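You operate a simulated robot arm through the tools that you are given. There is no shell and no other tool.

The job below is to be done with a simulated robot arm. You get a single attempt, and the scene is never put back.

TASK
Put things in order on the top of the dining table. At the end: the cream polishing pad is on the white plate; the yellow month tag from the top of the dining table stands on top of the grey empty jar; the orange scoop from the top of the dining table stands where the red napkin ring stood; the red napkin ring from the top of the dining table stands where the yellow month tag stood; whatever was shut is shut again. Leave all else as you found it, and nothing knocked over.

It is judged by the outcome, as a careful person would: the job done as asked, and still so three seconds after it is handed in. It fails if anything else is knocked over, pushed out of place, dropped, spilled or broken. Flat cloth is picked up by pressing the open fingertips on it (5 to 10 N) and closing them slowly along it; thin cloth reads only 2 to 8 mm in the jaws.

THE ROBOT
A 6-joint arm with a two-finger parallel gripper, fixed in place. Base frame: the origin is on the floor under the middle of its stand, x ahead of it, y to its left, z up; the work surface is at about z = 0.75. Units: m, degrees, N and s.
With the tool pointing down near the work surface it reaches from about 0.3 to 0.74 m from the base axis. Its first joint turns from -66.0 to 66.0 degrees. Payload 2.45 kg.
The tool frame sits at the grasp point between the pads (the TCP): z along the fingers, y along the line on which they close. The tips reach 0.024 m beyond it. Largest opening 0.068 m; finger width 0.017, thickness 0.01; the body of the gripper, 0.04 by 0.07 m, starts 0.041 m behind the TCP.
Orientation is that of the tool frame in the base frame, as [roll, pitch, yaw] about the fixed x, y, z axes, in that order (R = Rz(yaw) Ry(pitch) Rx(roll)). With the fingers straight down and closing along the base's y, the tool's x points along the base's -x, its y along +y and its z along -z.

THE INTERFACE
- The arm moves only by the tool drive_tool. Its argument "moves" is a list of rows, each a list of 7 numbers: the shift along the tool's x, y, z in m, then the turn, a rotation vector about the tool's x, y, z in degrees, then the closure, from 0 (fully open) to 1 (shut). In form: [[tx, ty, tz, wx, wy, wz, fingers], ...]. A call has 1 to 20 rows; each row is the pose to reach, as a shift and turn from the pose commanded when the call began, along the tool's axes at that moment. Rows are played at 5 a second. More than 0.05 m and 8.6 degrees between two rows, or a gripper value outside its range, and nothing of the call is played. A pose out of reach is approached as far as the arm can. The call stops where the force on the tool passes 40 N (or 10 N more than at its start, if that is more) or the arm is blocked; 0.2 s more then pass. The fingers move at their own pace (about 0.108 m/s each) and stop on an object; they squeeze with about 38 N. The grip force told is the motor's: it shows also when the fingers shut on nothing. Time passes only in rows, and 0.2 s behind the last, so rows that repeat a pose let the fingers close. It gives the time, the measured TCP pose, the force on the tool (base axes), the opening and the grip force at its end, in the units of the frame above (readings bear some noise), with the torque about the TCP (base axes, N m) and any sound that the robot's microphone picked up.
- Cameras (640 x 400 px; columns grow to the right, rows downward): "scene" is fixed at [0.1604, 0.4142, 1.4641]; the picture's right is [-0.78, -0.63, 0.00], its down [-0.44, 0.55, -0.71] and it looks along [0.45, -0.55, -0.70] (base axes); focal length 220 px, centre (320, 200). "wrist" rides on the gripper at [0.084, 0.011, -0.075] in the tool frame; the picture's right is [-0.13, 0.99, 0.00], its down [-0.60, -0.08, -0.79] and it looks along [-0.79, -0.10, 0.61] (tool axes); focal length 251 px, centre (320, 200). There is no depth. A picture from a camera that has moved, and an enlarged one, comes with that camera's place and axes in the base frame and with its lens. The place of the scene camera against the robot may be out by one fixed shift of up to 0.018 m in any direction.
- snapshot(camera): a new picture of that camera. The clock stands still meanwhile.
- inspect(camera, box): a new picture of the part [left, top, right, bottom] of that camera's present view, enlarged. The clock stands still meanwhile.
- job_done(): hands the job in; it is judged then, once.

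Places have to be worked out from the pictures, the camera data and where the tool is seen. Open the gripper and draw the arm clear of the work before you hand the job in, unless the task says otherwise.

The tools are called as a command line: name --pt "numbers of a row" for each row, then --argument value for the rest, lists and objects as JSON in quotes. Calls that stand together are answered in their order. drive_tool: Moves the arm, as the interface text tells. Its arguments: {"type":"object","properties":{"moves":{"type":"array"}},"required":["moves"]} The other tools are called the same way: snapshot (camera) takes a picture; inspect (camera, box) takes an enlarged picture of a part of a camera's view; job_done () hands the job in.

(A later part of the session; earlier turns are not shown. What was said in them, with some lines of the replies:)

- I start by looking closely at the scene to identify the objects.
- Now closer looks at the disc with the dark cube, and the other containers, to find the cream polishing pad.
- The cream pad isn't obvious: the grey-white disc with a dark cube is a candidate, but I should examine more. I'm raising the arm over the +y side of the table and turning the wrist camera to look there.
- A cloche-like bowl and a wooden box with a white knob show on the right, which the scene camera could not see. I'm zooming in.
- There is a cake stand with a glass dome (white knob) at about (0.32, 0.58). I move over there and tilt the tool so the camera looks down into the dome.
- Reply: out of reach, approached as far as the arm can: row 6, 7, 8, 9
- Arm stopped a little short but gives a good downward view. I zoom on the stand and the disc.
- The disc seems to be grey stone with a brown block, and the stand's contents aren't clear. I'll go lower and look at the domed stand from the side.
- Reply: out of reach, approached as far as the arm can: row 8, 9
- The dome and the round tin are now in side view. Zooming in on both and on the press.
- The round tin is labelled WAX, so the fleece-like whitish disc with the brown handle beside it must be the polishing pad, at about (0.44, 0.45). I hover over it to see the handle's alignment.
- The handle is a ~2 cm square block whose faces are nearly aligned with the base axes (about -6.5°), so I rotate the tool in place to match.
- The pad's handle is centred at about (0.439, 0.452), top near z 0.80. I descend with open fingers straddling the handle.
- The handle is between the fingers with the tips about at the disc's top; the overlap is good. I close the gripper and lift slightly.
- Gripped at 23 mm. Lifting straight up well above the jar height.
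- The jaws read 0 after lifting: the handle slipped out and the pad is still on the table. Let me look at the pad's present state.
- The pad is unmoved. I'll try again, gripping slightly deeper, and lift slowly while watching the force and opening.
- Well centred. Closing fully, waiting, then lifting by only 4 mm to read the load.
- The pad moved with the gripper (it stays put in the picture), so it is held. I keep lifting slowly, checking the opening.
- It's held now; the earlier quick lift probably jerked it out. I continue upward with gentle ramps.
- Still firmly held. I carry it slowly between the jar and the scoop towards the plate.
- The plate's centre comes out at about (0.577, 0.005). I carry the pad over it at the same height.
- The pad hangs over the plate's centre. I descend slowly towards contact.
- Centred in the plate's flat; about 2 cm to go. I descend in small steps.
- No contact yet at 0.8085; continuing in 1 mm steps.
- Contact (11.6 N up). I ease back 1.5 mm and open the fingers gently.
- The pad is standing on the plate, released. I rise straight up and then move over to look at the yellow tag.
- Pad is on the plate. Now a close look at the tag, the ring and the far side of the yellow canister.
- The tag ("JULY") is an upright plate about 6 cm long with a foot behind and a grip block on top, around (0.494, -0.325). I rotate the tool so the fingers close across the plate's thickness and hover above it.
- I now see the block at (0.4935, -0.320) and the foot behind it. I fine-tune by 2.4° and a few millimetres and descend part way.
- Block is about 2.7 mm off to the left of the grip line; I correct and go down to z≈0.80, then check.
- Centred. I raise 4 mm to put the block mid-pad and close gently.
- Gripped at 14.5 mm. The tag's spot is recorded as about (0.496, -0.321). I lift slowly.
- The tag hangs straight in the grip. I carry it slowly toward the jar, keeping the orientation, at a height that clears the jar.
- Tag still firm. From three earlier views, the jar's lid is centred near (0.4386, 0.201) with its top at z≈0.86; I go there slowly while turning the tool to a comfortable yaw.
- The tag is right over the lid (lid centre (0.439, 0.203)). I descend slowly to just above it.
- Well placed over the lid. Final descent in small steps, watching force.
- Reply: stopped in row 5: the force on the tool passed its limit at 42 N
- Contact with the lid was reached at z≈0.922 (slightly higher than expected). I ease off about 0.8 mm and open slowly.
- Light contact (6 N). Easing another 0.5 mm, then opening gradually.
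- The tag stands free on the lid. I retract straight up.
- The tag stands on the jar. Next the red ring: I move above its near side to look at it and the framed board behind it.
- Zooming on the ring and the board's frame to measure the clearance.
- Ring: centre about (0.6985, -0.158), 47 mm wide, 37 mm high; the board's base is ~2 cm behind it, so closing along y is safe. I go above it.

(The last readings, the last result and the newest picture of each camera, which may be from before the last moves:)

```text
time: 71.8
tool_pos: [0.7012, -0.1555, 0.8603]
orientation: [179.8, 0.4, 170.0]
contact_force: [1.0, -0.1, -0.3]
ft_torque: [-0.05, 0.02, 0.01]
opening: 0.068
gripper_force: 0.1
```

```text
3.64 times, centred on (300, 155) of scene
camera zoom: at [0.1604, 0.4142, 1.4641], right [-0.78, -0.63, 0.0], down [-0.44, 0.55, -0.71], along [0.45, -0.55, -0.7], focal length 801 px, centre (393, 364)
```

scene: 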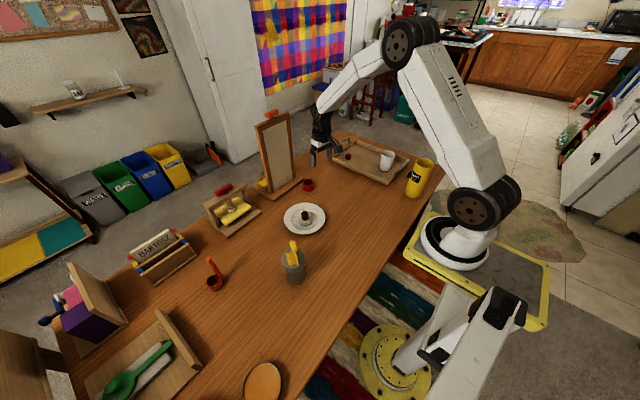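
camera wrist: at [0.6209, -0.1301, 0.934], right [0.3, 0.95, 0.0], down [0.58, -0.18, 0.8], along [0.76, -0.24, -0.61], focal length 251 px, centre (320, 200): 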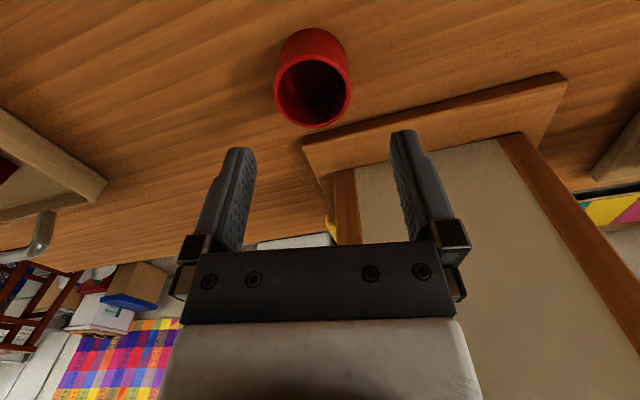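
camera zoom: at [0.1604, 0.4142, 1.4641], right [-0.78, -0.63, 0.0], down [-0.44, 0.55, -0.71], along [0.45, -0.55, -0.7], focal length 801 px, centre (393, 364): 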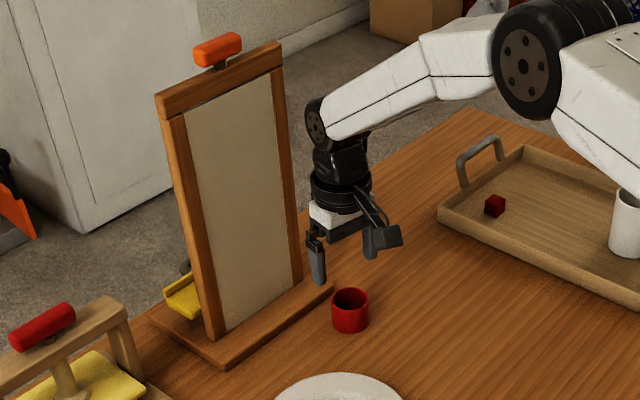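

Ring centre refined: shift 4.5 mm in -y and 2 mm back, then descend around it.

drive_tool --pt "0.0022 -0.0045 0.0 0 0 0 0" --pt "0.0022 -0.0045 0.02 0 0 0 0" --pt "0.0022 -0.0045 0.04 0 0 0 0" --pt "0.0022 -0.0045 0.055 0 0 0 0" --pt "0.0022 -0.0045 0.068 0 0 0 0" --pt "0.0022 -0.0045 0.076 0 0 0 0" --pt "0.0022 -0.0045 0.08 0 0 0 0" --pt "0.0022 -0.0045 0.08 0 0 0 0"

snapshot --camera "wrist"

```text
time: 73.6
tool_pos: [0.6963, -0.1616, 0.7831]
orientation: [179.8, 0.3, 170.0]
contact_force: [-0.2, 0.1, 0.8]
ft_torque: [0.02, -0.03, -0.01]
opening: 0.0676
gripper_force: 0.1
```

```text
taken
camera wrist: at [0.6163, -0.1357, 0.8558], right [0.3, 0.95, 0.0], down [0.58, -0.18, 0.8], along [0.76, -0.24, -0.61], focal length 251 px, centre (320, 200)
```

wrist: 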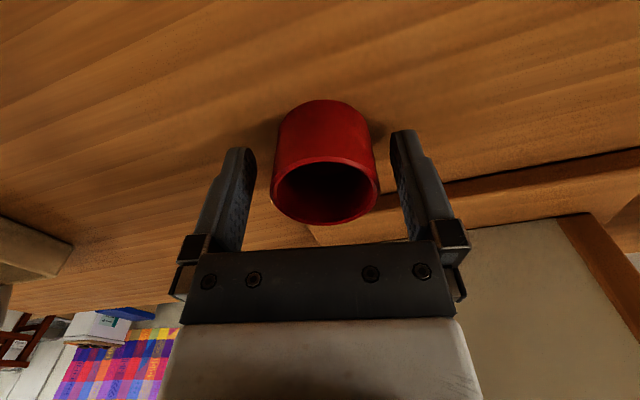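

Ring is nearly centred; I adjust 2 mm and close slowly.

drive_tool --pt "-0.0015 0.0022 0.002 0 0 0 0" --pt "-0.0015 0.0022 0.003 0 0 0 0.1" --pt "-0.0015 0.0022 0.003 0 0 0 0.2" --pt "-0.0015 0.0022 0.003 0 0 0 0.25" --pt "-0.0015 0.0022 0.003 0 0 0 0.3" --pt "-0.0015 0.0022 0.003 0 0 0 0.4" --pt "-0.0015 0.0022 0.003 0 0 0 0.7" --pt "-0.0015 0.0022 0.003 0 0 0 1" --pt "-0.0015 0.0022 0.003 0 0 0 1"

snapshot --camera "wrist"

```text
time: 75.6
tool_pos: [0.6971, -0.1589, 0.7806]
orientation: [179.8, 0.3, 170.0]
contact_force: [-0.3, 0.1, 0.5]
ft_torque: [-0.04, -0.04, 0.02]
opening: 0.0482
gripper_force: 37.8
```

```text
taken
camera wrist: at [0.6179, -0.134, 0.8532], right [0.3, 0.95, 0.0], down [0.58, -0.18, 0.8], along [0.76, -0.24, -0.61], focal length 251 px, centre (320, 200)
```

wrist: 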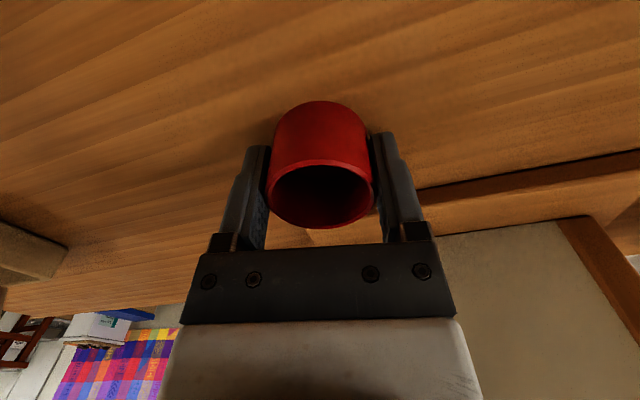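

Gripped at 48 mm; the ring's original spot is (0.698, -0.159). Lifting slowly, straight up.

drive_tool --pt "0 0 -0.002 0 0 0 1" --pt "0 0 -0.005 0 0 0 1" --pt "0 0 -0.01 0 0 0 1" --pt "0 0 -0.018 0 0 0 1" --pt "0 0 -0.028 0 0 0 1" --pt "0 0 -0.039 0 0 0 1" --pt "0 0 -0.05 0 0 0 1" --pt "0 0 -0.061 0 0 0 1" --pt "0 0 -0.072 0 0 0 1" --pt "0 0 -0.083 0 0 0 1" --pt "0 0 -0.094 0 0 0 1" --pt "0 0 -0.105 0 0 0 1" --pt "0 0 -0.113 0 0 0 1" --pt "0 0 -0.118 0 0 0 1" --pt "0 0 -0.12 0 0 0 1"

snapshot --camera "wrist"

```text
time: 78.8
tool_pos: [0.6983, -0.1589, 0.9002]
orientation: [179.7, 0.3, 170.0]
contact_force: [0.9, -0.5, -0.9]
ft_torque: [0.02, 0.0, 0.02]
opening: 0.048
gripper_force: 37.8
```

```text
taken
camera wrist: at [0.618, -0.1347, 0.9732], right [0.3, 0.95, 0.0], down [0.58, -0.18, 0.8], along [0.76, -0.24, -0.61], focal length 251 px, centre (320, 200)
```

wrist: 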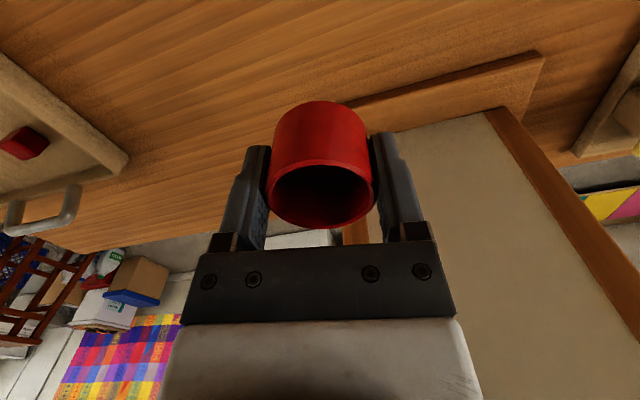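

Held well. I carry it to the tag's former spot (0.496, -0.321).

drive_tool --pt "0.002 -0.0023 0 0 0 0 1" --pt "0.006 -0.0068 0 0 0 0 1" --pt "0.0125 -0.0142 0 0 0 0 1" --pt "0.021 -0.0239 0 0 0 0 1" --pt "0.0325 -0.037 0 0 0 0 1" --pt "0.0445 -0.0507 0 0 0 0 1" --pt "0.0565 -0.0643 0 0 0 0 1" --pt "0.0685 -0.078 0 0 0 0 1" --pt "0.0805 -0.0917 0 0 0 0 1" --pt "0.0925 -0.1053 0 0 0 0 1" --pt "0.1045 -0.119 0 0 0 0 1" --pt "0.1165 -0.1327 0 0 0 0 1" --pt "0.1285 -0.1463 0 0 0 0 1" --pt "0.14 -0.1594 0 0 0 0 1" --pt "0.151 -0.172 0 0 0 0 1" --pt "0.16 -0.1823 0 0 0 0 1" --pt "0.167 -0.1902 0 0 0 0 1" --pt "0.1705 -0.1942 0 0 0 0 1" --pt "0.1711 -0.1949 0 0 0 0 1" --pt "0.1711 -0.1949 0 0 0 0 1"

snapshot --camera "wrist"

snapshot --camera "scene"

```text
time: 83.0
tool_pos: [0.4971, -0.322, 0.8974]
orientation: [179.8, 0.3, 170.0]
contact_force: [-0.1, 0.0, -0.4]
ft_torque: [-0.02, -0.01, 0.01]
opening: 0.0478
gripper_force: 37.4
```

```text
taken
camera wrist: at [0.4171, -0.296, 0.971], right [0.3, 0.95, 0.0], down [0.58, -0.18, 0.8], along [0.76, -0.24, -0.61], focal length 251 px, centre (320, 200)
```

wrist: 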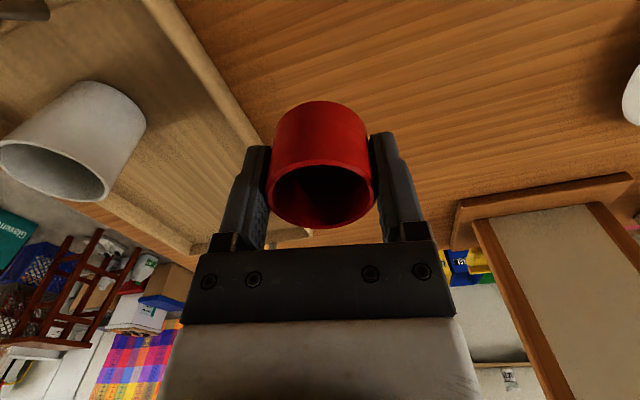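

```text
taken
```

scene: 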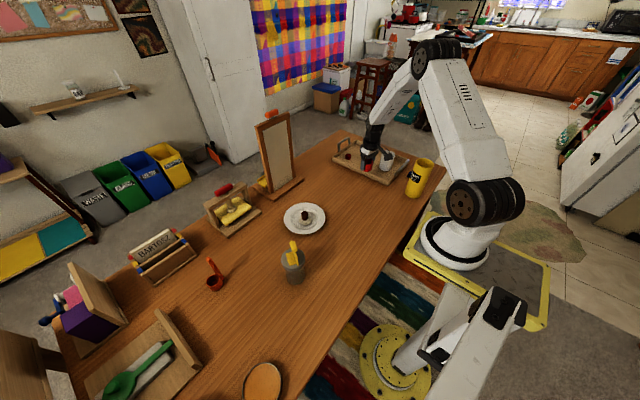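

Over the spot, with ≥3 cm from the tray. Descending slowly to just above the table.

drive_tool --pt "0 0 0.003 0 0 0 1" --pt "0 0 0.01 0 0 0 1" --pt "0 0 0.02 0 0 0 1" --pt "0 0 0.032 0 0 0 1" --pt "0 0 0.044 0 0 0 1" --pt "0 0 0.056 0 0 0 1" --pt "0 0 0.068 0 0 0 1" --pt "0 0 0.08 0 0 0 1" --pt "0 0 0.091 0 0 0 1" --pt "0 0 0.1 0 0 0 1" --pt "0 0 0.106 0 0 0 1" --pt "0 0 0.11 0 0 0 1" --pt "0 0 0.11 0 0 0 1"

snapshot --camera "wrist"

```text
time: 85.8
tool_pos: [0.4962, -0.3209, 0.7901]
orientation: [179.8, 0.3, 170.0]
contact_force: [-0.4, -0.9, -0.6]
ft_torque: [-0.04, 0.0, -0.01]
opening: 0.0481
gripper_force: 38.0
```

```text
taken
camera wrist: at [0.4172, -0.2961, 0.8627], right [0.3, 0.95, 0.0], down [0.58, -0.18, 0.8], along [0.76, -0.24, -0.61], focal length 251 px, centre (320, 200)
```

wrist: 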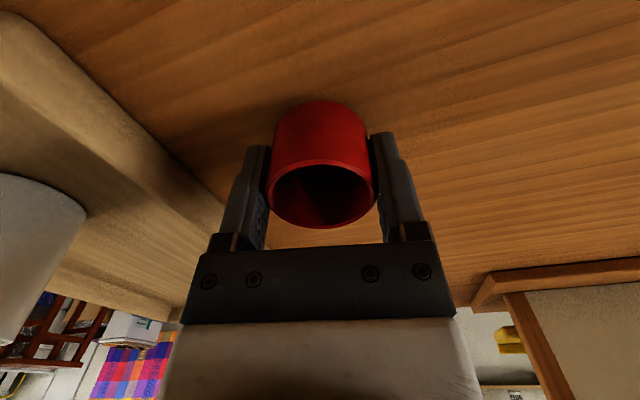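

About 9 mm to go; small steps.

drive_tool --pt "0 0 0.002 0 0 0 1" --pt "0 0 0.004 0 0 0 1" --pt "0 0 0.006 0 0 0 1" --pt "0 0 0.007 0 0 0 1" --pt "0 0 0.0075 0 0 0 1" --pt "0 0 0.008 0 0 0 1" --pt "0 0 0.008 0 0 0 1"

```text
time: 87.4
tool_pos: [0.497, -0.3218, 0.781]
orientation: [179.8, 0.3, 170.0]
contact_force: [-0.9, 0.5, 1.0]
ft_torque: [0.0, -0.02, 0.0]
opening: 0.0476
gripper_force: 37.9
```

drive_tool --pt "0 0 0.0005 0 0 0 1" --pt "0 0 0.001 0 0 0 1" --pt "0 0 0.001 0 0 0 1"

```text
time: 88.2
tool_pos: [0.4962, -0.321, 0.7802]
orientation: [180.0, 0.4, 170.0]
contact_force: [-0.4, 4.2, 11.6]
ft_torque: [-0.02, 0.11, 0.01]
opening: 0.0477
gripper_force: 37.4
```

Contact (11.6 N). Easing 0.6 mm and opening slowly.

drive_tool --pt "0 0 -0.0006 0 0 0 1" --pt "0 0 -0.0006 0 0 0 0.3" --pt "0 0 -0.0006 0 0 0 0.26" --pt "0 0 -0.0006 0 0 0 0.22" --pt "0 0 -0.0006 0 0 0 0.15" --pt "0 0 -0.0006 0 0 0 0.05" --pt "0 0 -0.0006 0 0 0 0" --pt "0 0 -0.0006 0 0 0 0"

snapshot --camera "wrist"

```text
time: 90.0
tool_pos: [0.4962, -0.3217, 0.7814]
orientation: [179.8, 0.3, 170.0]
contact_force: [1.1, -1.0, 1.1]
ft_torque: [-0.01, 0.0, -0.03]
opening: 0.0682
gripper_force: 0.2
```

```text
taken
camera wrist: at [0.4169, -0.2964, 0.8535], right [0.3, 0.95, 0.0], down [0.58, -0.18, 0.8], along [0.76, -0.24, -0.61], focal length 251 px, centre (320, 200)
```

wrist: 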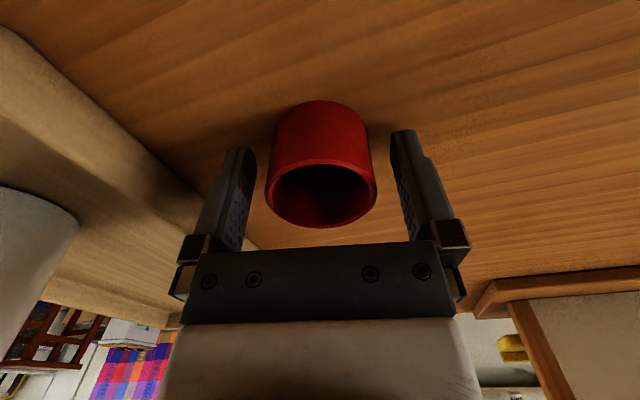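

Ring released upright. I rise and fly over to the scoop's side at a safe height.

drive_tool --pt "0 0 -0.01 0 0 0 0" --pt "0 0 -0.05 0 0 0 0" --pt "0 0 -0.1 0 0 0 0" --pt "0 0 -0.15 0 0 0 0" --pt "0 0 -0.2 0 0 0 0" --pt "0.0056 0.0411 -0.235 0 0 -2.7 0" --pt "0.0113 0.0822 -0.24 0 0 -5.5 0" --pt "0.0169 0.1234 -0.24 0 0 -8.2 0" --pt "0.0226 0.1645 -0.24 0 0 -10.9 0" --pt "0.0282 0.2056 -0.24 0 0 -13.7 0" --pt "0.0338 0.2467 -0.24 0 0 -16.4 0" --pt "0.0395 0.2878 -0.24 0 0 -19.1 0" --pt "0.0451 0.329 -0.24 0 0 -21.9 0" --pt "0.0508 0.3701 -0.24 0 0 -24.6 0" --pt "0.0564 0.4112 -0.24 0 0 -27.3 0" --pt "0.062 0.4523 -0.24 0 0 -30.1 0" --pt "0.0677 0.4934 -0.24 0 0 -32.8 0" --pt "0.0733 0.5346 -0.24 0 0 -35.5 0" --pt "0.079 0.5757 -0.24 0 0 -38.3 0" --pt "0.0846 0.6168 -0.24 0 0 -41 0"

snapshot --camera "wrist"

snapshot --camera "scene"

```text
refused: row 6 steps farther than a row can; nothing moved
```

```text
taken
camera wrist: at [0.4169, -0.2964, 0.8535], right [0.3, 0.95, 0.0], down [0.58, -0.18, 0.8], along [0.76, -0.24, -0.61], focal length 251 px, centre (320, 200)
```

wrist: 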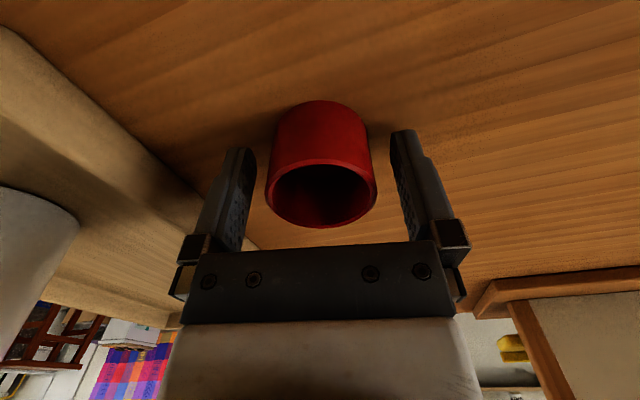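

```text
taken
```

scene: 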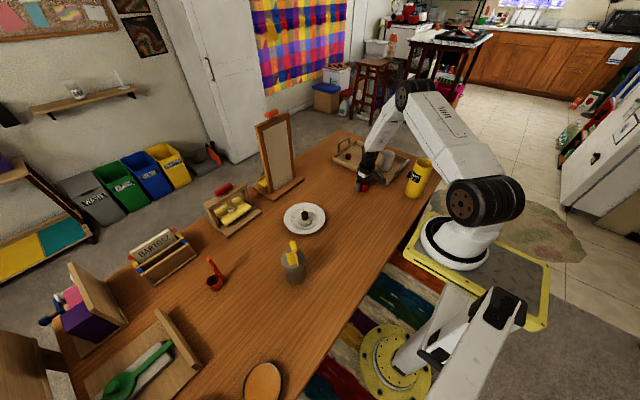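

One row stepped too far and the call was refused. I split it: first straight up.

drive_tool --pt "0 0 -0.008 0 0 0 0" --pt "0 0 -0.025 0 0 0 0" --pt "0 0 -0.055 0 0 0 0" --pt "0 0 -0.095 0 0 0 0" --pt "0 0 -0.135 0 0 0 0" --pt "0 0 -0.175 0 0 0 0" --pt "0 0 -0.21 0 0 0 0" --pt "0 0 -0.24 0 0 0 0"

inspect --camera "scene" --box '[330, 130, 450, 220]'

snapshot --camera "wrist"

```text
time: 91.8
tool_pos: [0.4969, -0.3203, 1.0178]
orientation: [179.9, 0.3, 170.0]
contact_force: [0.6, -0.5, 0.3]
ft_torque: [0.01, -0.03, 0.03]
opening: 0.068
gripper_force: 0.1
```

```text
4.44 times, centred on (390, 175) of scene
camera zoom: at [0.1604, 0.4142, 1.4641], right [-0.78, -0.63, 0.0], down [-0.44, 0.55, -0.71], along [0.45, -0.55, -0.7], focal length 979 px, centre (9, 311)
```

zoom: 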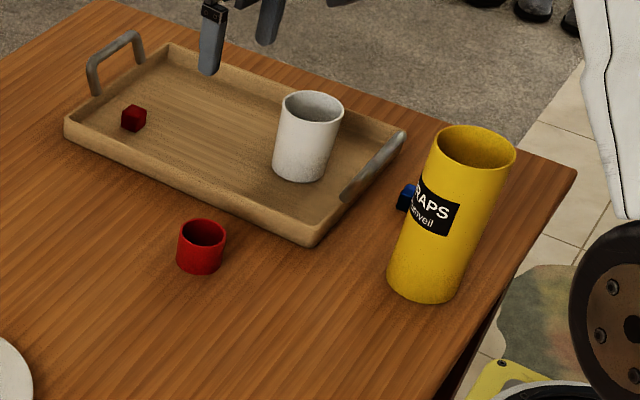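

```text
taken
camera wrist: at [0.4171, -0.295, 1.0914], right [0.3, 0.95, 0.0], down [0.58, -0.18, 0.8], along [0.76, -0.24, -0.61], focal length 251 px, centre (320, 200)
```

wrist: 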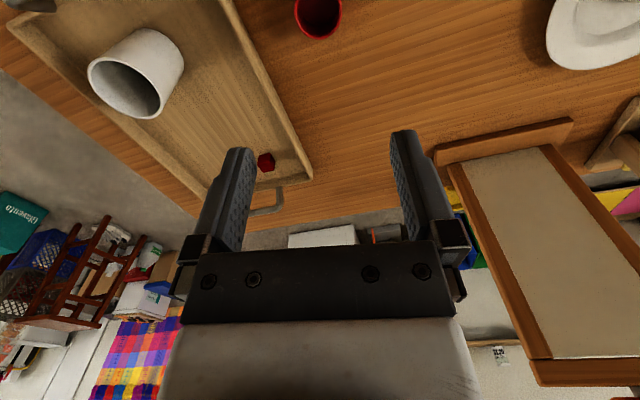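

The ring stands where the tag was. Now flying over to the scoop.

drive_tool --pt "0.0056 0.0411 0 0 0 -2.7 0" --pt "0.0113 0.0822 0 0 0 -5.5 0" --pt "0.0169 0.1234 0 0 0 -8.2 0" --pt "0.0226 0.1645 0 0 0 -10.9 0" --pt "0.0282 0.2056 0 0 0 -13.7 0" --pt "0.0338 0.2467 0 0 0 -16.4 0" --pt "0.0395 0.2878 0 0 0 -19.1 0" --pt "0.0451 0.329 0 0 0 -21.9 0" --pt "0.0508 0.3701 0 0 0 -24.6 0" --pt "0.0564 0.4112 0 0 0 -27.3 0" --pt "0.062 0.4523 0 0 0 -30.1 0" --pt "0.0677 0.4934 0 0 0 -32.8 0" --pt "0.0733 0.5346 0 0 0 -35.5 0" --pt "0.079 0.5757 0 0 0 -38.3 0" --pt "0.0846 0.6168 0 0 0 -41 0" --pt "0.0846 0.6168 0 0 0 -41 0"

snapshot --camera "wrist"

inspect --camera "scene" --box '[180, 230, 260, 310]'

```text
time: 95.2
tool_pos: [0.5193, 0.303, 1.0199]
orientation: [-179.9, 0.4, -148.8]
contact_force: [0.6, 0.1, 0.1]
ft_torque: [0.01, -0.02, 0.02]
opening: 0.0678
gripper_force: 0.0
```

```text
taken
camera wrist: at [0.4437, 0.2685, 1.0936], right [-0.4, 0.92, 0.0], down [0.55, 0.24, 0.8], along [0.73, 0.32, -0.6], focal length 251 px, centre (320, 200)
```

wrist: 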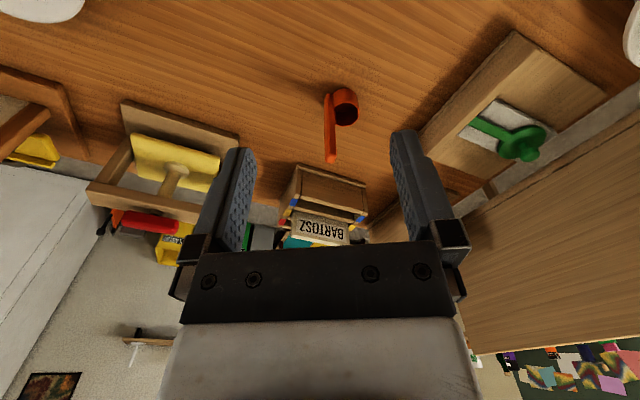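

```text
5.00 times, centred on (220, 270) of scene
camera zoom: at [0.1604, 0.4143, 1.4641], right [-0.78, -0.63, 0.0], down [-0.44, 0.55, -0.71], along [0.45, -0.55, -0.7], focal length 1101 px, centre (820, -150)
```

zoom: 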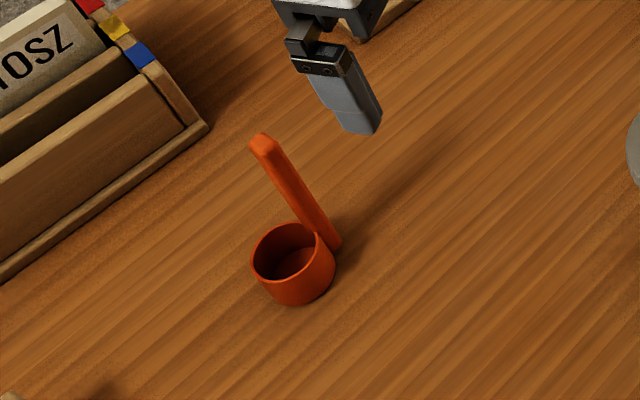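

inspect --camera "wrist" --box '[280, 60, 400, 180]'

```text
3.33 times, centred on (340, 120) of wrist
camera zoom: at [0.4437, 0.2685, 1.0936], right [-0.4, 0.92, 0.0], down [0.55, 0.24, 0.8], along [0.73, 0.32, -0.6], focal length 838 px, centre (253, 467)
```

zoom: 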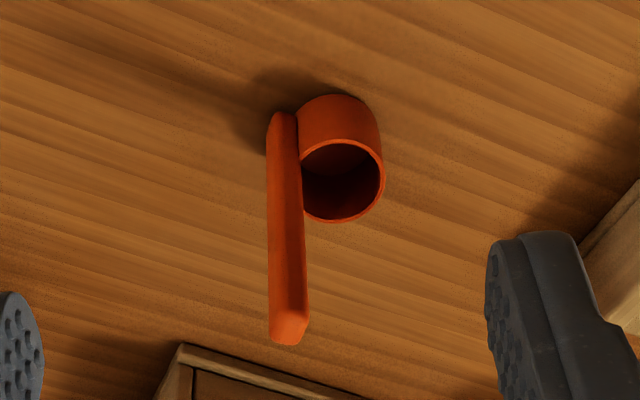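

The scoop stands upright: cup centre ≈ (0.619, 0.387), vertical handle on its -y side at ≈ (0.628, 0.3625), top at z≈0.88. I hover over the handle to see its cross-section.

drive_tool --pt "-0.025 -0.001 0.0 0 0 2.2 0" --pt "-0.05 -0.002 0.0 0 0 4.5 0" --pt "-0.075 -0.0033 0.01 0 0 6.7 0" --pt "-0.1 -0.0044 0.025 0 0 9 0" --pt "-0.1237 -0.0054 0.045 0 0 11.2 0" --pt "-0.1237 -0.0054 0.06 0 0 11.2 0" --pt "-0.1237 -0.0054 0.06 0 0 11.2 0"

snapshot --camera "wrist"

inspect --camera "wrist" --box '[240, 0, 420, 150]'

inspect --camera "scene" --box '[180, 230, 260, 310]'

```text
time: 96.8
tool_pos: [0.6283, 0.3608, 0.9619]
orientation: [180.0, 0.3, -160.2]
contact_force: [0.9, 0.0, 0.2]
ft_torque: [0.0, 0.0, 0.0]
opening: 0.0677
gripper_force: 0.0
```

```text
taken
camera wrist: at [0.5468, 0.3421, 1.0355], right [-0.21, 0.98, 0.0], down [0.59, 0.13, 0.8], along [0.78, 0.17, -0.6], focal length 251 px, centre (320, 200)
```

wrist: 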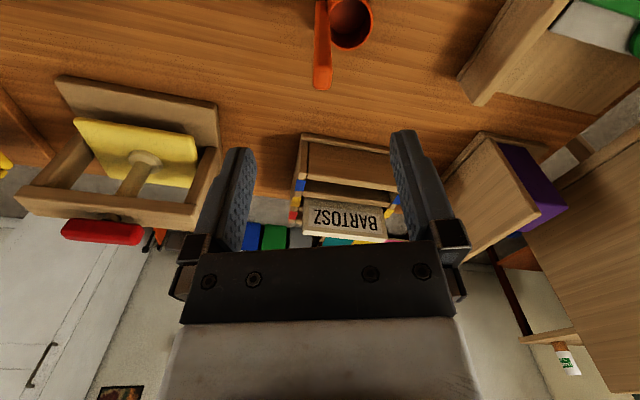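

```text
2.67 times, centred on (330, 75) of wrist
camera zoom: at [0.5468, 0.3421, 1.0355], right [-0.21, 0.98, 0.0], down [0.59, 0.13, 0.8], along [0.78, 0.17, -0.6], focal length 670 px, centre (293, 533)
```

zoom: 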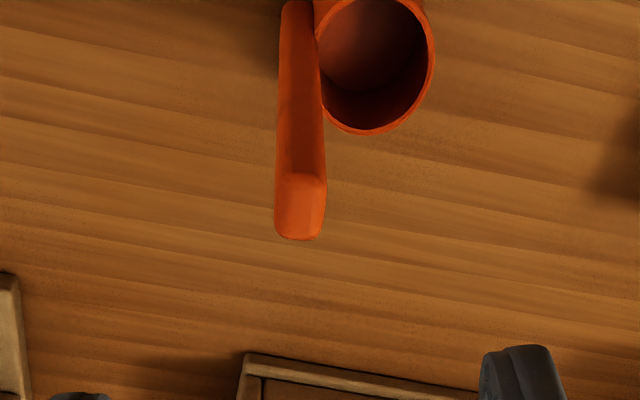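

```text
5.00 times, centred on (220, 270) of scene
camera zoom: at [0.1604, 0.4142, 1.4641], right [-0.78, -0.63, 0.0], down [-0.44, 0.55, -0.71], along [0.45, -0.55, -0.7], focal length 1101 px, centre (820, -150)
```

zoom: 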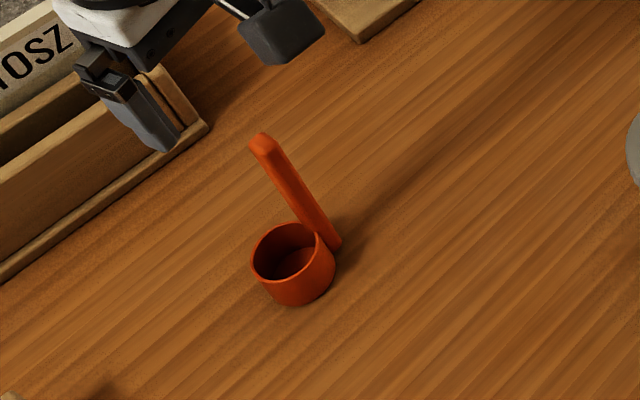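

Handle centre is ≈ (0.623, 0.360), ~11 mm wide and aligned with the tool. I shift slightly and descend so the grip point is ~2.5 cm below the handle's top.

drive_tool --pt "0.005 0.0016 0.0 0 0 0 0" --pt "0.005 0.0016 0.02 0 0 0 0" --pt "0.005 0.0016 0.045 0 0 0 0" --pt "0.005 0.0016 0.07 0 0 0 0" --pt "0.005 0.0016 0.09 0 0 0 0" --pt "0.005 0.0016 0.104 0 0 0 0" --pt "0.005 0.0016 0.104 0 0 0 0"

snapshot --camera "wrist"

inspect --camera "wrist" --box '[220, 60, 420, 240]'

inspect --camera "scene" --box '[180, 230, 260, 310]'

```text
time: 98.4
tool_pos: [0.6235, 0.3614, 0.8581]
orientation: [-180.0, 0.5, -160.2]
contact_force: [0.0, 0.2, 0.0]
ft_torque: [0.02, -0.03, 0.04]
opening: 0.0683
gripper_force: 0.2
```

```text
taken
camera wrist: at [0.5421, 0.3429, 0.9308], right [-0.22, 0.98, 0.0], down [0.59, 0.13, 0.8], along [0.78, 0.17, -0.6], focal length 251 px, centre (320, 200)
```

wrist: 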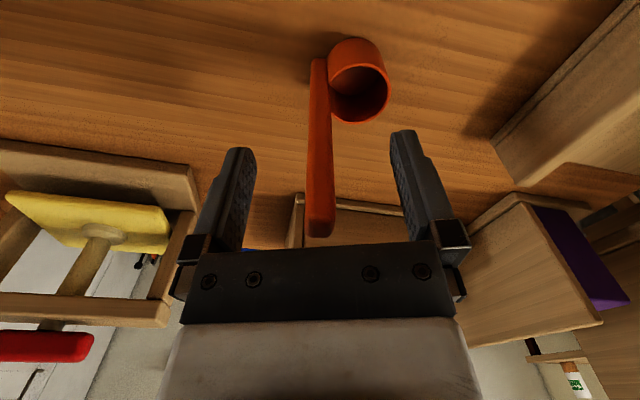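

```text
2.22 times, centred on (320, 150) of wrist
camera zoom: at [0.5421, 0.3429, 0.9308], right [-0.22, 0.98, 0.0], down [0.59, 0.13, 0.8], along [0.78, 0.17, -0.6], focal length 559 px, centre (320, 311)
```

zoom: 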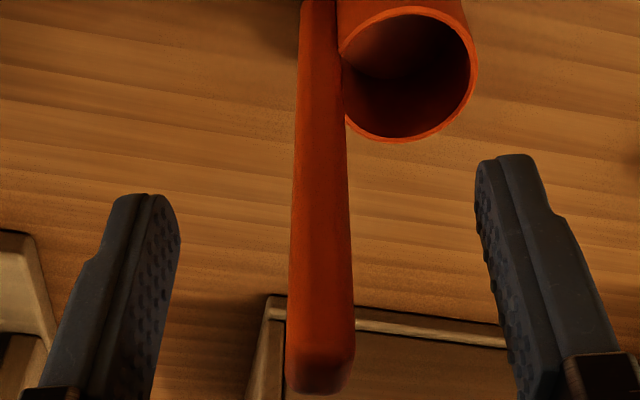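

```text
5.00 times, centred on (220, 270) of scene
camera zoom: at [0.1604, 0.4142, 1.4641], right [-0.78, -0.63, 0.0], down [-0.44, 0.55, -0.71], along [0.45, -0.55, -0.7], focal length 1101 px, centre (820, -150)
```

zoom: 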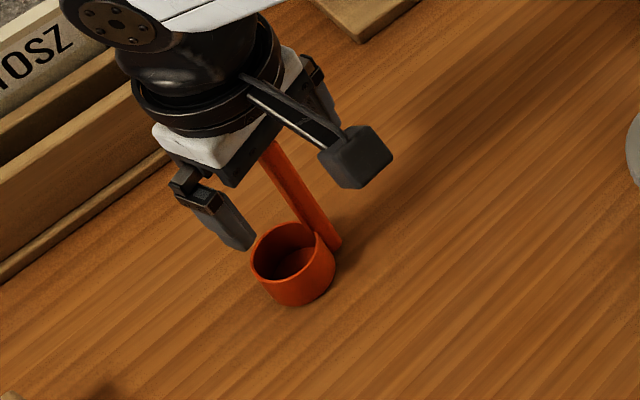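

The handle is centred. Closing slowly on it.

drive_tool --pt "0 0 0 0 0 0 0.3" --pt "0 0 0 0 0 0 0.6" --pt "0 0 0 0 0 0 0.72" --pt "0 0 0 0 0 0 0.78" --pt "0 0 0 0 0 0 0.82" --pt "0 0 0 0 0 0 0.86" --pt "0 0 0 0 0 0 1" --pt "0 0 0 0 0 0 1" --pt "0 0 0 0 0 0 1"

inspect --camera "wrist" --box '[220, 20, 420, 240]'

```text
time: 100.4
tool_pos: [0.6245, 0.361, 0.858]
orientation: [179.9, 0.3, -160.2]
contact_force: [-0.2, 0.1, 0.2]
ft_torque: [0.01, 0.01, 0.02]
opening: 0.0115
gripper_force: 32.2
```

```text
1.82 times, centred on (320, 130) of wrist
camera zoom: at [0.5421, 0.3428, 0.931], right [-0.22, 0.98, 0.0], down [0.59, 0.13, 0.8], along [0.78, 0.17, -0.6], focal length 457 px, centre (320, 327)
```

zoom: 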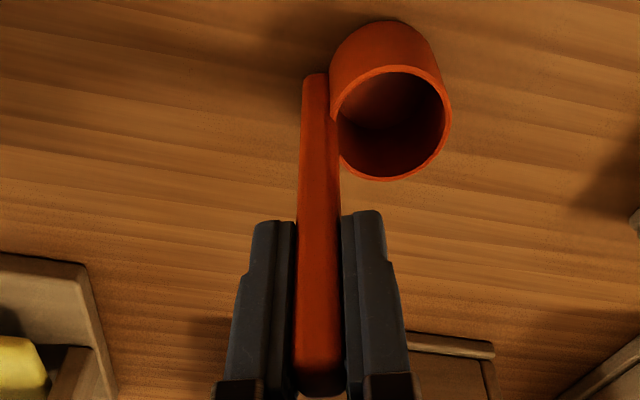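

Gripped at 11.5 mm. The cup's centre lies 25 mm along the tool's +y from the grip. I lift slowly.

drive_tool --pt "0 0 -0.001 0 0 0 1" --pt "0 0 -0.003 0 0 0 1" --pt "0 0 -0.007 0 0 0 1" --pt "0 0 -0.013 0 0 0 1" --pt "0 0 -0.021 0 0 0 1" --pt "0 0 -0.03 0 0 0 1" --pt "0 0 -0.039 0 0 0 1" --pt "0 0 -0.048 0 0 0 1" --pt "0 0 -0.057 0 0 0 1" --pt "0 0 -0.066 0 0 0 1" --pt "0 0 -0.073 0 0 0 1" --pt "0 0 -0.078 0 0 0 1" --pt "0 0 -0.08 0 0 0 1" --pt "0 0 -0.08 0 0 0 1"

inspect --camera "wrist" --box '[220, 20, 420, 240]'

inspect --camera "scene" --box '[160, 200, 280, 310]'

```text
time: 103.4
tool_pos: [0.6224, 0.3582, 0.9393]
orientation: [180.0, 0.4, -160.2]
contact_force: [0.0, -0.4, -0.2]
ft_torque: [0.01, 0.03, -0.02]
opening: 0.0111
gripper_force: 32.0
```

```text
1.82 times, centred on (320, 130) of wrist
camera zoom: at [0.5414, 0.3403, 1.0118], right [-0.21, 0.98, 0.0], down [0.59, 0.13, 0.8], along [0.78, 0.17, -0.6], focal length 457 px, centre (320, 327)
```

zoom: 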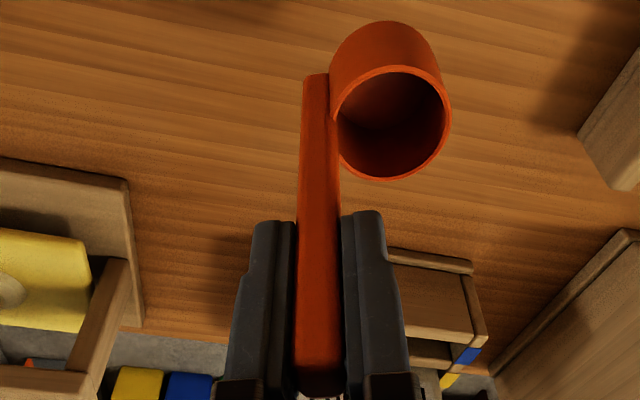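

```text
3.64 times, centred on (220, 255) of scene
camera zoom: at [0.1604, 0.4142, 1.4641], right [-0.78, -0.63, 0.0], down [-0.44, 0.55, -0.71], along [0.45, -0.55, -0.7], focal length 801 px, centre (684, 0)
```

zoom: 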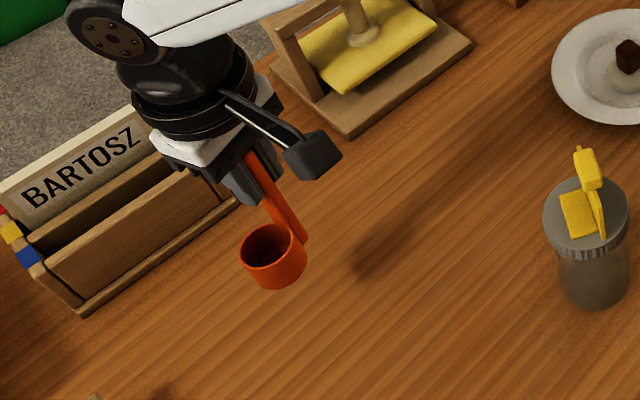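

The scoop hangs steady. I carry it slowly along the clear corridor toward the ring's former spot, turning the tool gradually.

drive_tool --pt "0.0007 -0.0029 0 0 0 0.25 1" --pt "0.0027 -0.0117 0 0 0 1.0 1" --pt "0.0054 -0.0233 0 0 0 2.0 1" --pt "0.0094 -0.0408 0 0 0 3.4 1" --pt "0.0141 -0.0612 0 0 0 5.2 1" --pt "0.0188 -0.0816 0 0 0 6.9 1" --pt "0.0235 -0.1021 0 0 0 8.6 1" --pt "0.0281 -0.1225 0 0 0 10.3 1" --pt "0.0328 -0.1429 0 0 0 12.1 1" --pt "0.0375 -0.1633 0 0 0 13.8 1" --pt "0.0422 -0.1837 0 0 0 15.5 1" --pt "0.0469 -0.2041 0 0 0 17.2 1" --pt "0.0516 -0.2245 0 0 0 18.9 1" --pt "0.0563 -0.2449 0 0 0 20.7 1" --pt "0.0603 -0.2624 0 0 0 22.1 1" --pt "0.0637 -0.277 0 0 0 23.4 1" --pt "0.066 -0.2872 0 0 0 24.2 1" --pt "0.067 -0.2916 0 0 0 24.6 1" --pt "0.067 -0.2916 0 0 0 24.6 1"

snapshot --camera "wrist"

snapshot --camera "scene"

```text
time: 107.4
tool_pos: [0.6586, 0.0628, 0.9369]
orientation: [179.9, 0.3, 175.3]
contact_force: [-0.5, -0.4, 0.3]
ft_torque: [0.01, -0.04, -0.07]
opening: 0.0113
gripper_force: 32.3
```

```text
taken
camera wrist: at [0.5776, 0.0807, 1.0099], right [0.21, 0.98, 0.0], down [0.59, -0.13, 0.8], along [0.78, -0.17, -0.61], focal length 251 px, centre (320, 200)
```

wrist: 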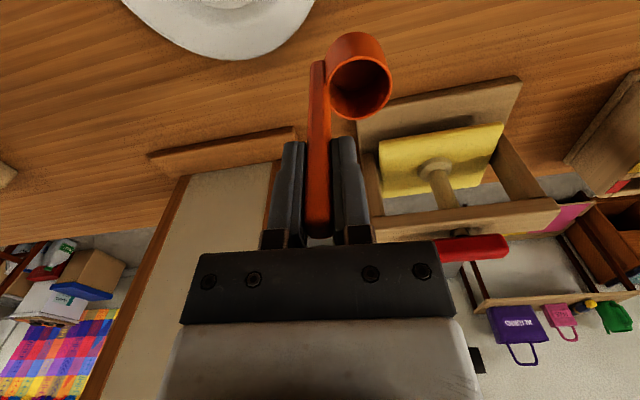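

```text
taken
```

scene: 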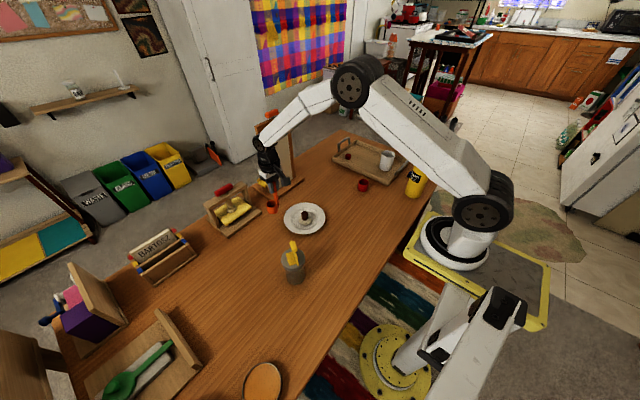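

All steady; the rest of the way to (0.687, -0.182) so that the cup ends above (0.698, -0.159).

drive_tool --pt "-0.0005 -0.0024 0 0 0 0.2 1" --pt "-0.002 -0.0097 0 0 0 0.8 1" --pt "-0.0044 -0.0217 0 0 0 1.8 1" --pt "-0.0078 -0.0386 0 0 0 3.2 1" --pt "-0.0117 -0.0579 0 0 0 4.9 1" --pt "-0.0156 -0.0772 0 0 0 6.5 1" --pt "-0.0195 -0.0965 0 0 0 8.1 1" --pt "-0.0234 -0.1158 0 0 0 9.7 1" --pt "-0.0273 -0.1351 0 0 0 11.4 1" --pt "-0.0312 -0.1544 0 0 0 13 1" --pt "-0.0351 -0.1737 0 0 0 14.6 1" --pt "-0.039 -0.193 0 0 0 16.2 1" --pt "-0.0424 -0.2099 0 0 0 17.7 1" --pt "-0.0453 -0.2244 0 0 0 18.9 1" --pt "-0.0473 -0.2341 0 0 0 19.7 1" --pt "-0.0485 -0.2398 0 0 0 20.2 1" --pt "-0.0487 -0.2413 0 0 0 20.3 1" --pt "-0.0487 -0.2413 0 0 0 20.3 1"

snapshot --camera "wrist"

inspect --camera "scene" --box '[240, 100, 360, 210]'

```text
time: 111.2
tool_pos: [0.6877, -0.1836, 0.9379]
orientation: [179.8, 0.2, 154.9]
contact_force: [0.3, 0.2, -0.4]
ft_torque: [0.02, 0.03, 0.03]
opening: 0.0109
gripper_force: 32.2
```

```text
taken
camera wrist: at [0.6161, -0.1371, 1.0115], right [0.54, 0.84, 0.0], down [0.51, -0.33, 0.8], along [0.67, -0.42, -0.61], focal length 251 px, centre (320, 200)
```

wrist: 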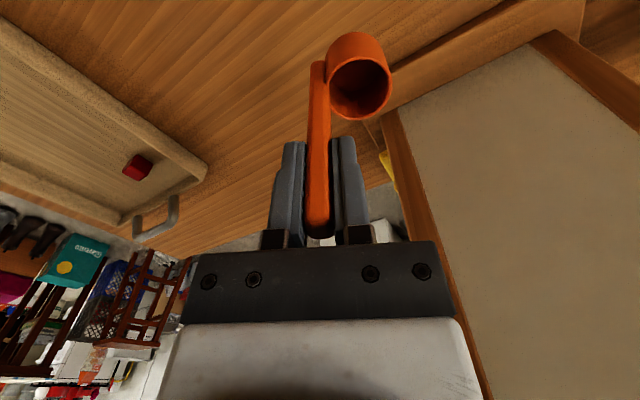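

```text
3.64 times, centred on (300, 155) of scene
camera zoom: at [0.1604, 0.4142, 1.4641], right [-0.78, -0.63, 0.0], down [-0.44, 0.55, -0.71], along [0.45, -0.55, -0.7], focal length 801 px, centre (393, 364)
```

zoom: 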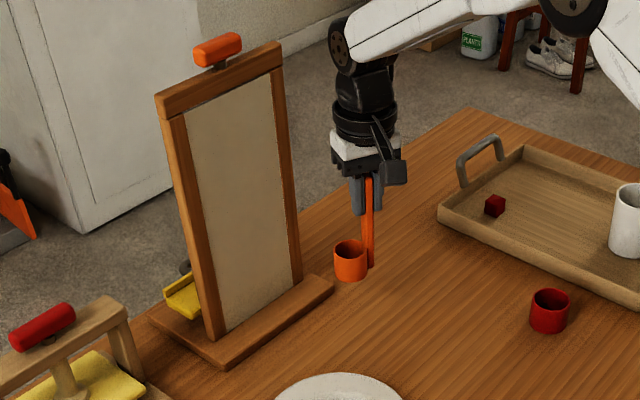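

The cup is right above (0.698, -0.161). Descending slowly.

drive_tool --pt "0 0.001 0.003 0 0 0 1" --pt "0 0.002 0.009 0 0 0 1" --pt "0 0.002 0.017 0 0 0 1" --pt "0 0.002 0.026 0 0 0 1" --pt "0 0.002 0.035 0 0 0 1" --pt "0 0.002 0.044 0 0 0 1" --pt "0 0.002 0.053 0 0 0 1" --pt "0 0.002 0.061 0 0 0 1" --pt "0 0.002 0.067 0 0 0 1" --pt "0 0.002 0.07 0 0 0 1" --pt "0 0.002 0.07 0 0 0 1"

snapshot --camera "wrist"

inspect --camera "scene" --box '[240, 100, 360, 210]'

```text
time: 113.6
tool_pos: [0.6881, -0.1805, 0.8679]
orientation: [179.9, 0.2, 154.9]
contact_force: [-0.2, -0.2, -0.3]
ft_torque: [-0.01, -0.01, 0.02]
opening: 0.0112
gripper_force: 31.7
```

```text
taken
camera wrist: at [0.6187, -0.1349, 0.9407], right [0.54, 0.84, 0.0], down [0.51, -0.33, 0.8], along [0.67, -0.42, -0.61], focal length 251 px, centre (320, 200)
```

wrist: 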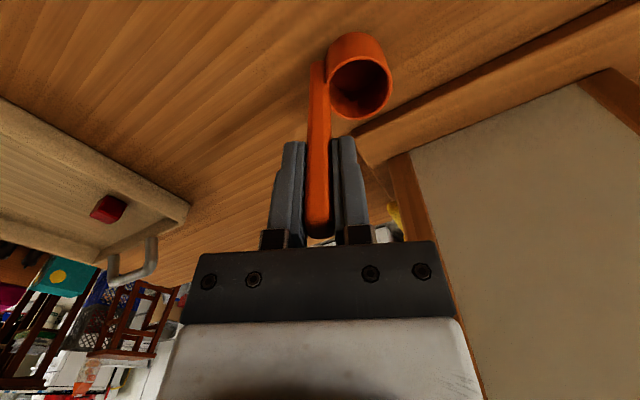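

```text
3.64 times, centred on (300, 155) of scene
camera zoom: at [0.1604, 0.4142, 1.4641], right [-0.78, -0.63, 0.0], down [-0.44, 0.55, -0.71], along [0.45, -0.55, -0.7], focal length 801 px, centre (393, 364)
```

zoom: 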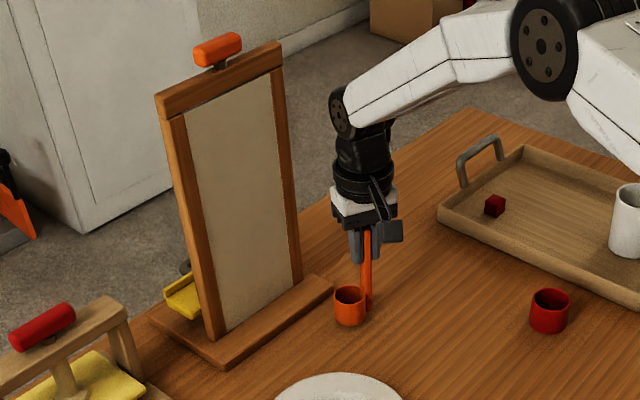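

About 1 cm to go, on target. Small steps now.

drive_tool --pt "0 0 0.002 0 0 0 1" --pt "0 0 0.004 0 0 0 1" --pt "0 0 0.006 0 0 0 1" --pt "0 0 0.0075 0 0 0 1" --pt "0 0 0.0085 0 0 0 1" --pt "0 0 0.0085 0 0 0 1"

```text
time: 115.0
tool_pos: [0.6879, -0.1792, 0.8575]
orientation: [179.7, 0.2, 154.9]
contact_force: [0.2, 0.0, -1.4]
ft_torque: [-0.02, -0.01, 0.01]
opening: 0.0111
gripper_force: 31.8
```

drive_tool --pt "0 0 0.0005 0 0 0 1" --pt "0 0 0.001 0 0 0 1" --pt "0 0 0.001 0 0 0 1"

```text
time: 115.8
tool_pos: [0.688, -0.1804, 0.8571]
orientation: [179.8, 0.3, 154.9]
contact_force: [0.3, -0.1, 3.5]
ft_torque: [-0.01, 0.02, -0.03]
opening: 0.0112
gripper_force: 32.1
```

Light contact (3.5 N) — set down. I open slowly.

drive_tool --pt "0 0 0 0 0 0 0.84" --pt "0 0 0 0 0 0 0.81" --pt "0 0 0 0 0 0 0.77" --pt "0 0 0 0 0 0 0.7" --pt "0 0 0 0 0 0 0.6" --pt "0 0 0 0 0 0 0.4" --pt "0 0 0 0 0 0 0.2" --pt "0 0 0 0 0 0 0" --pt "0 0 0 0 0 0 0"

snapshot --camera "wrist"

inspect --camera "scene" --box '[240, 100, 360, 210]'

```text
time: 117.8
tool_pos: [0.6868, -0.1804, 0.8568]
orientation: [179.8, 0.2, 154.8]
contact_force: [-0.6, -0.6, -0.7]
ft_torque: [-0.04, 0.02, -0.04]
opening: 0.0679
gripper_force: 0.1
```

```text
taken
camera wrist: at [0.6171, -0.1348, 0.9308], right [0.54, 0.84, 0.0], down [0.51, -0.33, 0.8], along [0.67, -0.42, -0.61], focal length 251 px, centre (320, 200)
```

wrist: 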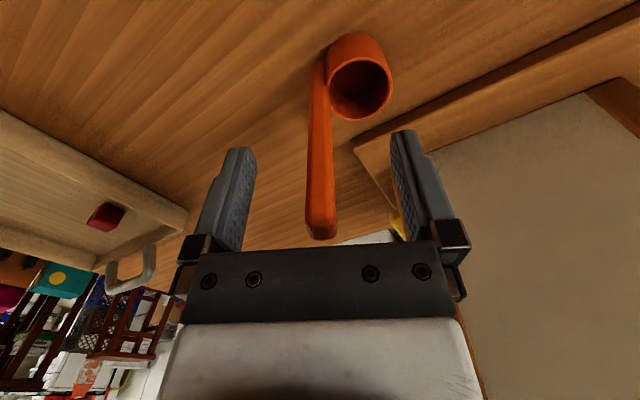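

```text
3.64 times, centred on (300, 155) of scene
camera zoom: at [0.1604, 0.4142, 1.4641], right [-0.78, -0.63, 0.0], down [-0.44, 0.55, -0.71], along [0.45, -0.55, -0.7], focal length 801 px, centre (393, 364)
```

zoom: 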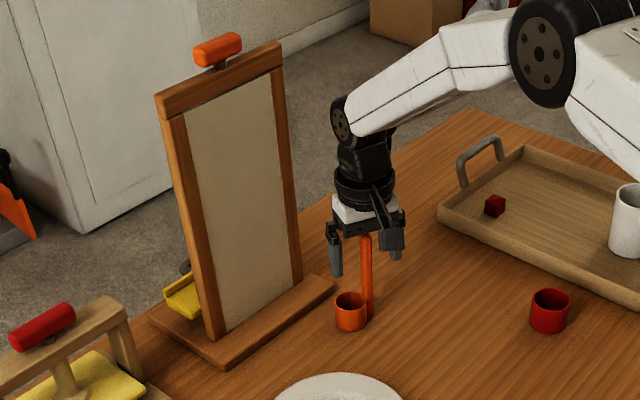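

The scoop stands on its own at the ring's former spot. I retract straight up, then move the arm clear.

drive_tool --pt "0 0 -0.006 0 0 0 0" --pt "0 0 -0.018 0 0 0 0" --pt "0 0 -0.035 0 0 0 0" --pt "0 0 -0.06 0 0 0 0" --pt "0 0 -0.09 0 0 0 0" --pt "0 0 -0.12 0 0 0 0" --pt "0 0 -0.15 0 0 0 0" --pt "0.02 0 -0.18 0 0 0 0" --pt "0.055 0 -0.2 0 0 0 0" --pt "0.095 0 -0.22 0 0 0 0" --pt "0.135 0 -0.24 0 0 0 0" --pt "0.175 0 -0.26 0 0 0 0" --pt "0.21 0 -0.27 0 0 0 0" --pt "0.21 0 -0.27 0 0 0 0"

snapshot --camera "scene"

snapshot --camera "wrist"

```text
time: 120.8
tool_pos: [0.495, -0.0934, 1.1247]
orientation: [179.7, 0.3, 155.0]
contact_force: [-0.3, 0.1, -0.1]
ft_torque: [0.02, 0.02, 0.0]
opening: 0.0681
gripper_force: 0.2
```

```text
taken
```

scene: 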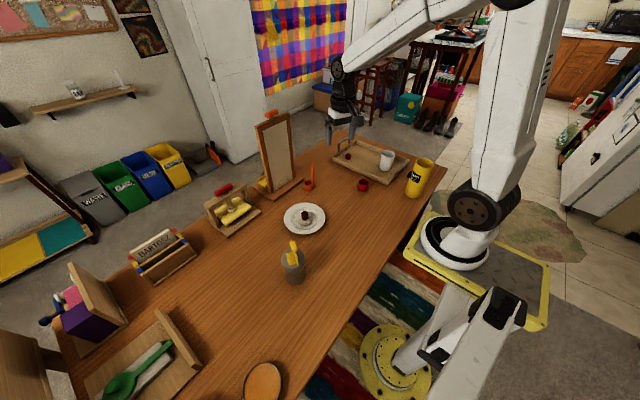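

```text
taken
camera wrist: at [0.4257, -0.0476, 1.1985], right [0.54, 0.84, 0.0], down [0.51, -0.33, 0.8], along [0.67, -0.42, -0.61], focal length 251 px, centre (320, 200)
```

wrist: 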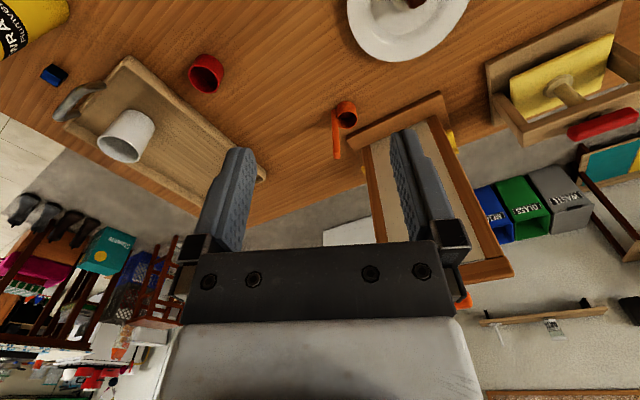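

Everything appears in place. Final close checks of each item before handing in.

inspect --camera "scene" --box '[250, 150, 430, 290]'

inspect --camera "scene" --box '[60, 220, 300, 400]'

inspect --camera "wrist" --box '[160, 0, 480, 180]'

```text
2.86 times, centred on (340, 220) of scene
camera zoom: at [0.1604, 0.4142, 1.4641], right [-0.78, -0.63, 0.0], down [-0.44, 0.55, -0.71], along [0.45, -0.55, -0.7], focal length 629 px, centre (263, 143)
```

zoom: 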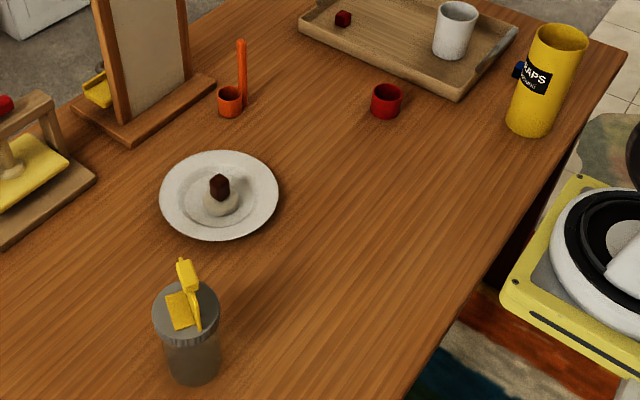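

```text
2.22 times, centred on (180, 310) of scene
camera zoom: at [0.1604, 0.4142, 1.4641], right [-0.78, -0.63, 0.0], down [-0.44, 0.55, -0.71], along [0.45, -0.55, -0.7], focal length 490 px, centre (631, -44)
```

zoom: 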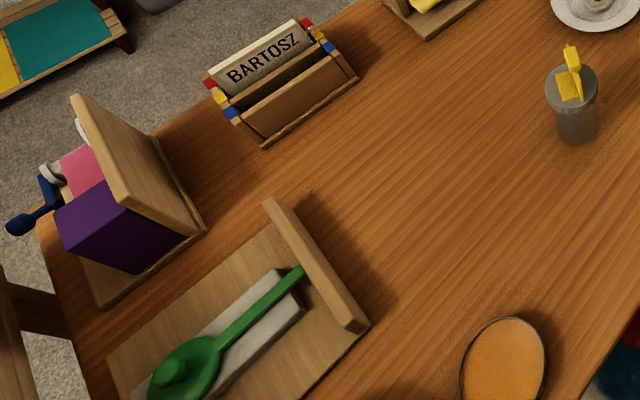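

```text
2.00 times, centred on (320, 90) of wrist
camera zoom: at [0.4257, -0.0476, 1.1985], right [0.54, 0.84, 0.0], down [0.51, -0.33, 0.8], along [0.67, -0.42, -0.61], focal length 503 px, centre (320, 420)
```

zoom: 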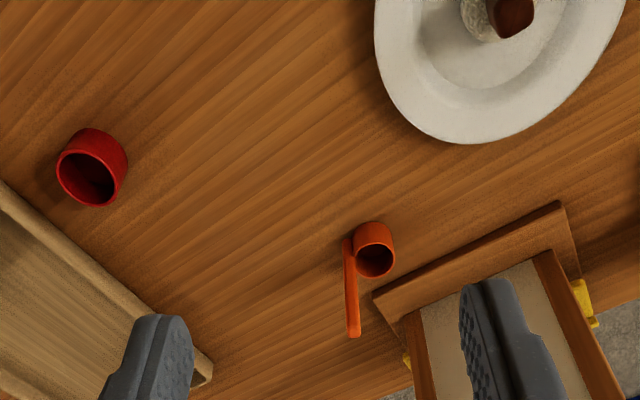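

All four items are where they were asked for: the pad on the plate, the tag standing on the jar, the ring on the tag's old spot and the scoop on the ring's old spot. Nothing else has moved, nothing was opened, and the gripper is open and clear, so I hand in.

job_done

```text
The job is handed in.
```

The table is in order and the job is handed in; the last camera check showed all four items standing where you asked:

- **Polishing pad:** it stands in the middle of the white plate. I took the whitish disc with the brown handle, beside the wax tin, to be the cream pad. My first lift slipped off its handle, but the pad stayed in place on the table and the second lift held.
- **Month tag:** it stands upright on the lid of the grey jar. It touched the lid a little harder than intended, about 42 N for a moment, and neither the tag nor the jar looked disturbed.
- **Napkin ring:** it stands where the tag stood.
- **Scoop:** it stands upright with its cup where the ring stood. Its handle points a different way than before.

I opened nothing, so nothing needed shutting again. In the final pictures nothing else looked moved or knocked over, and the arm is clear with its gripper open.
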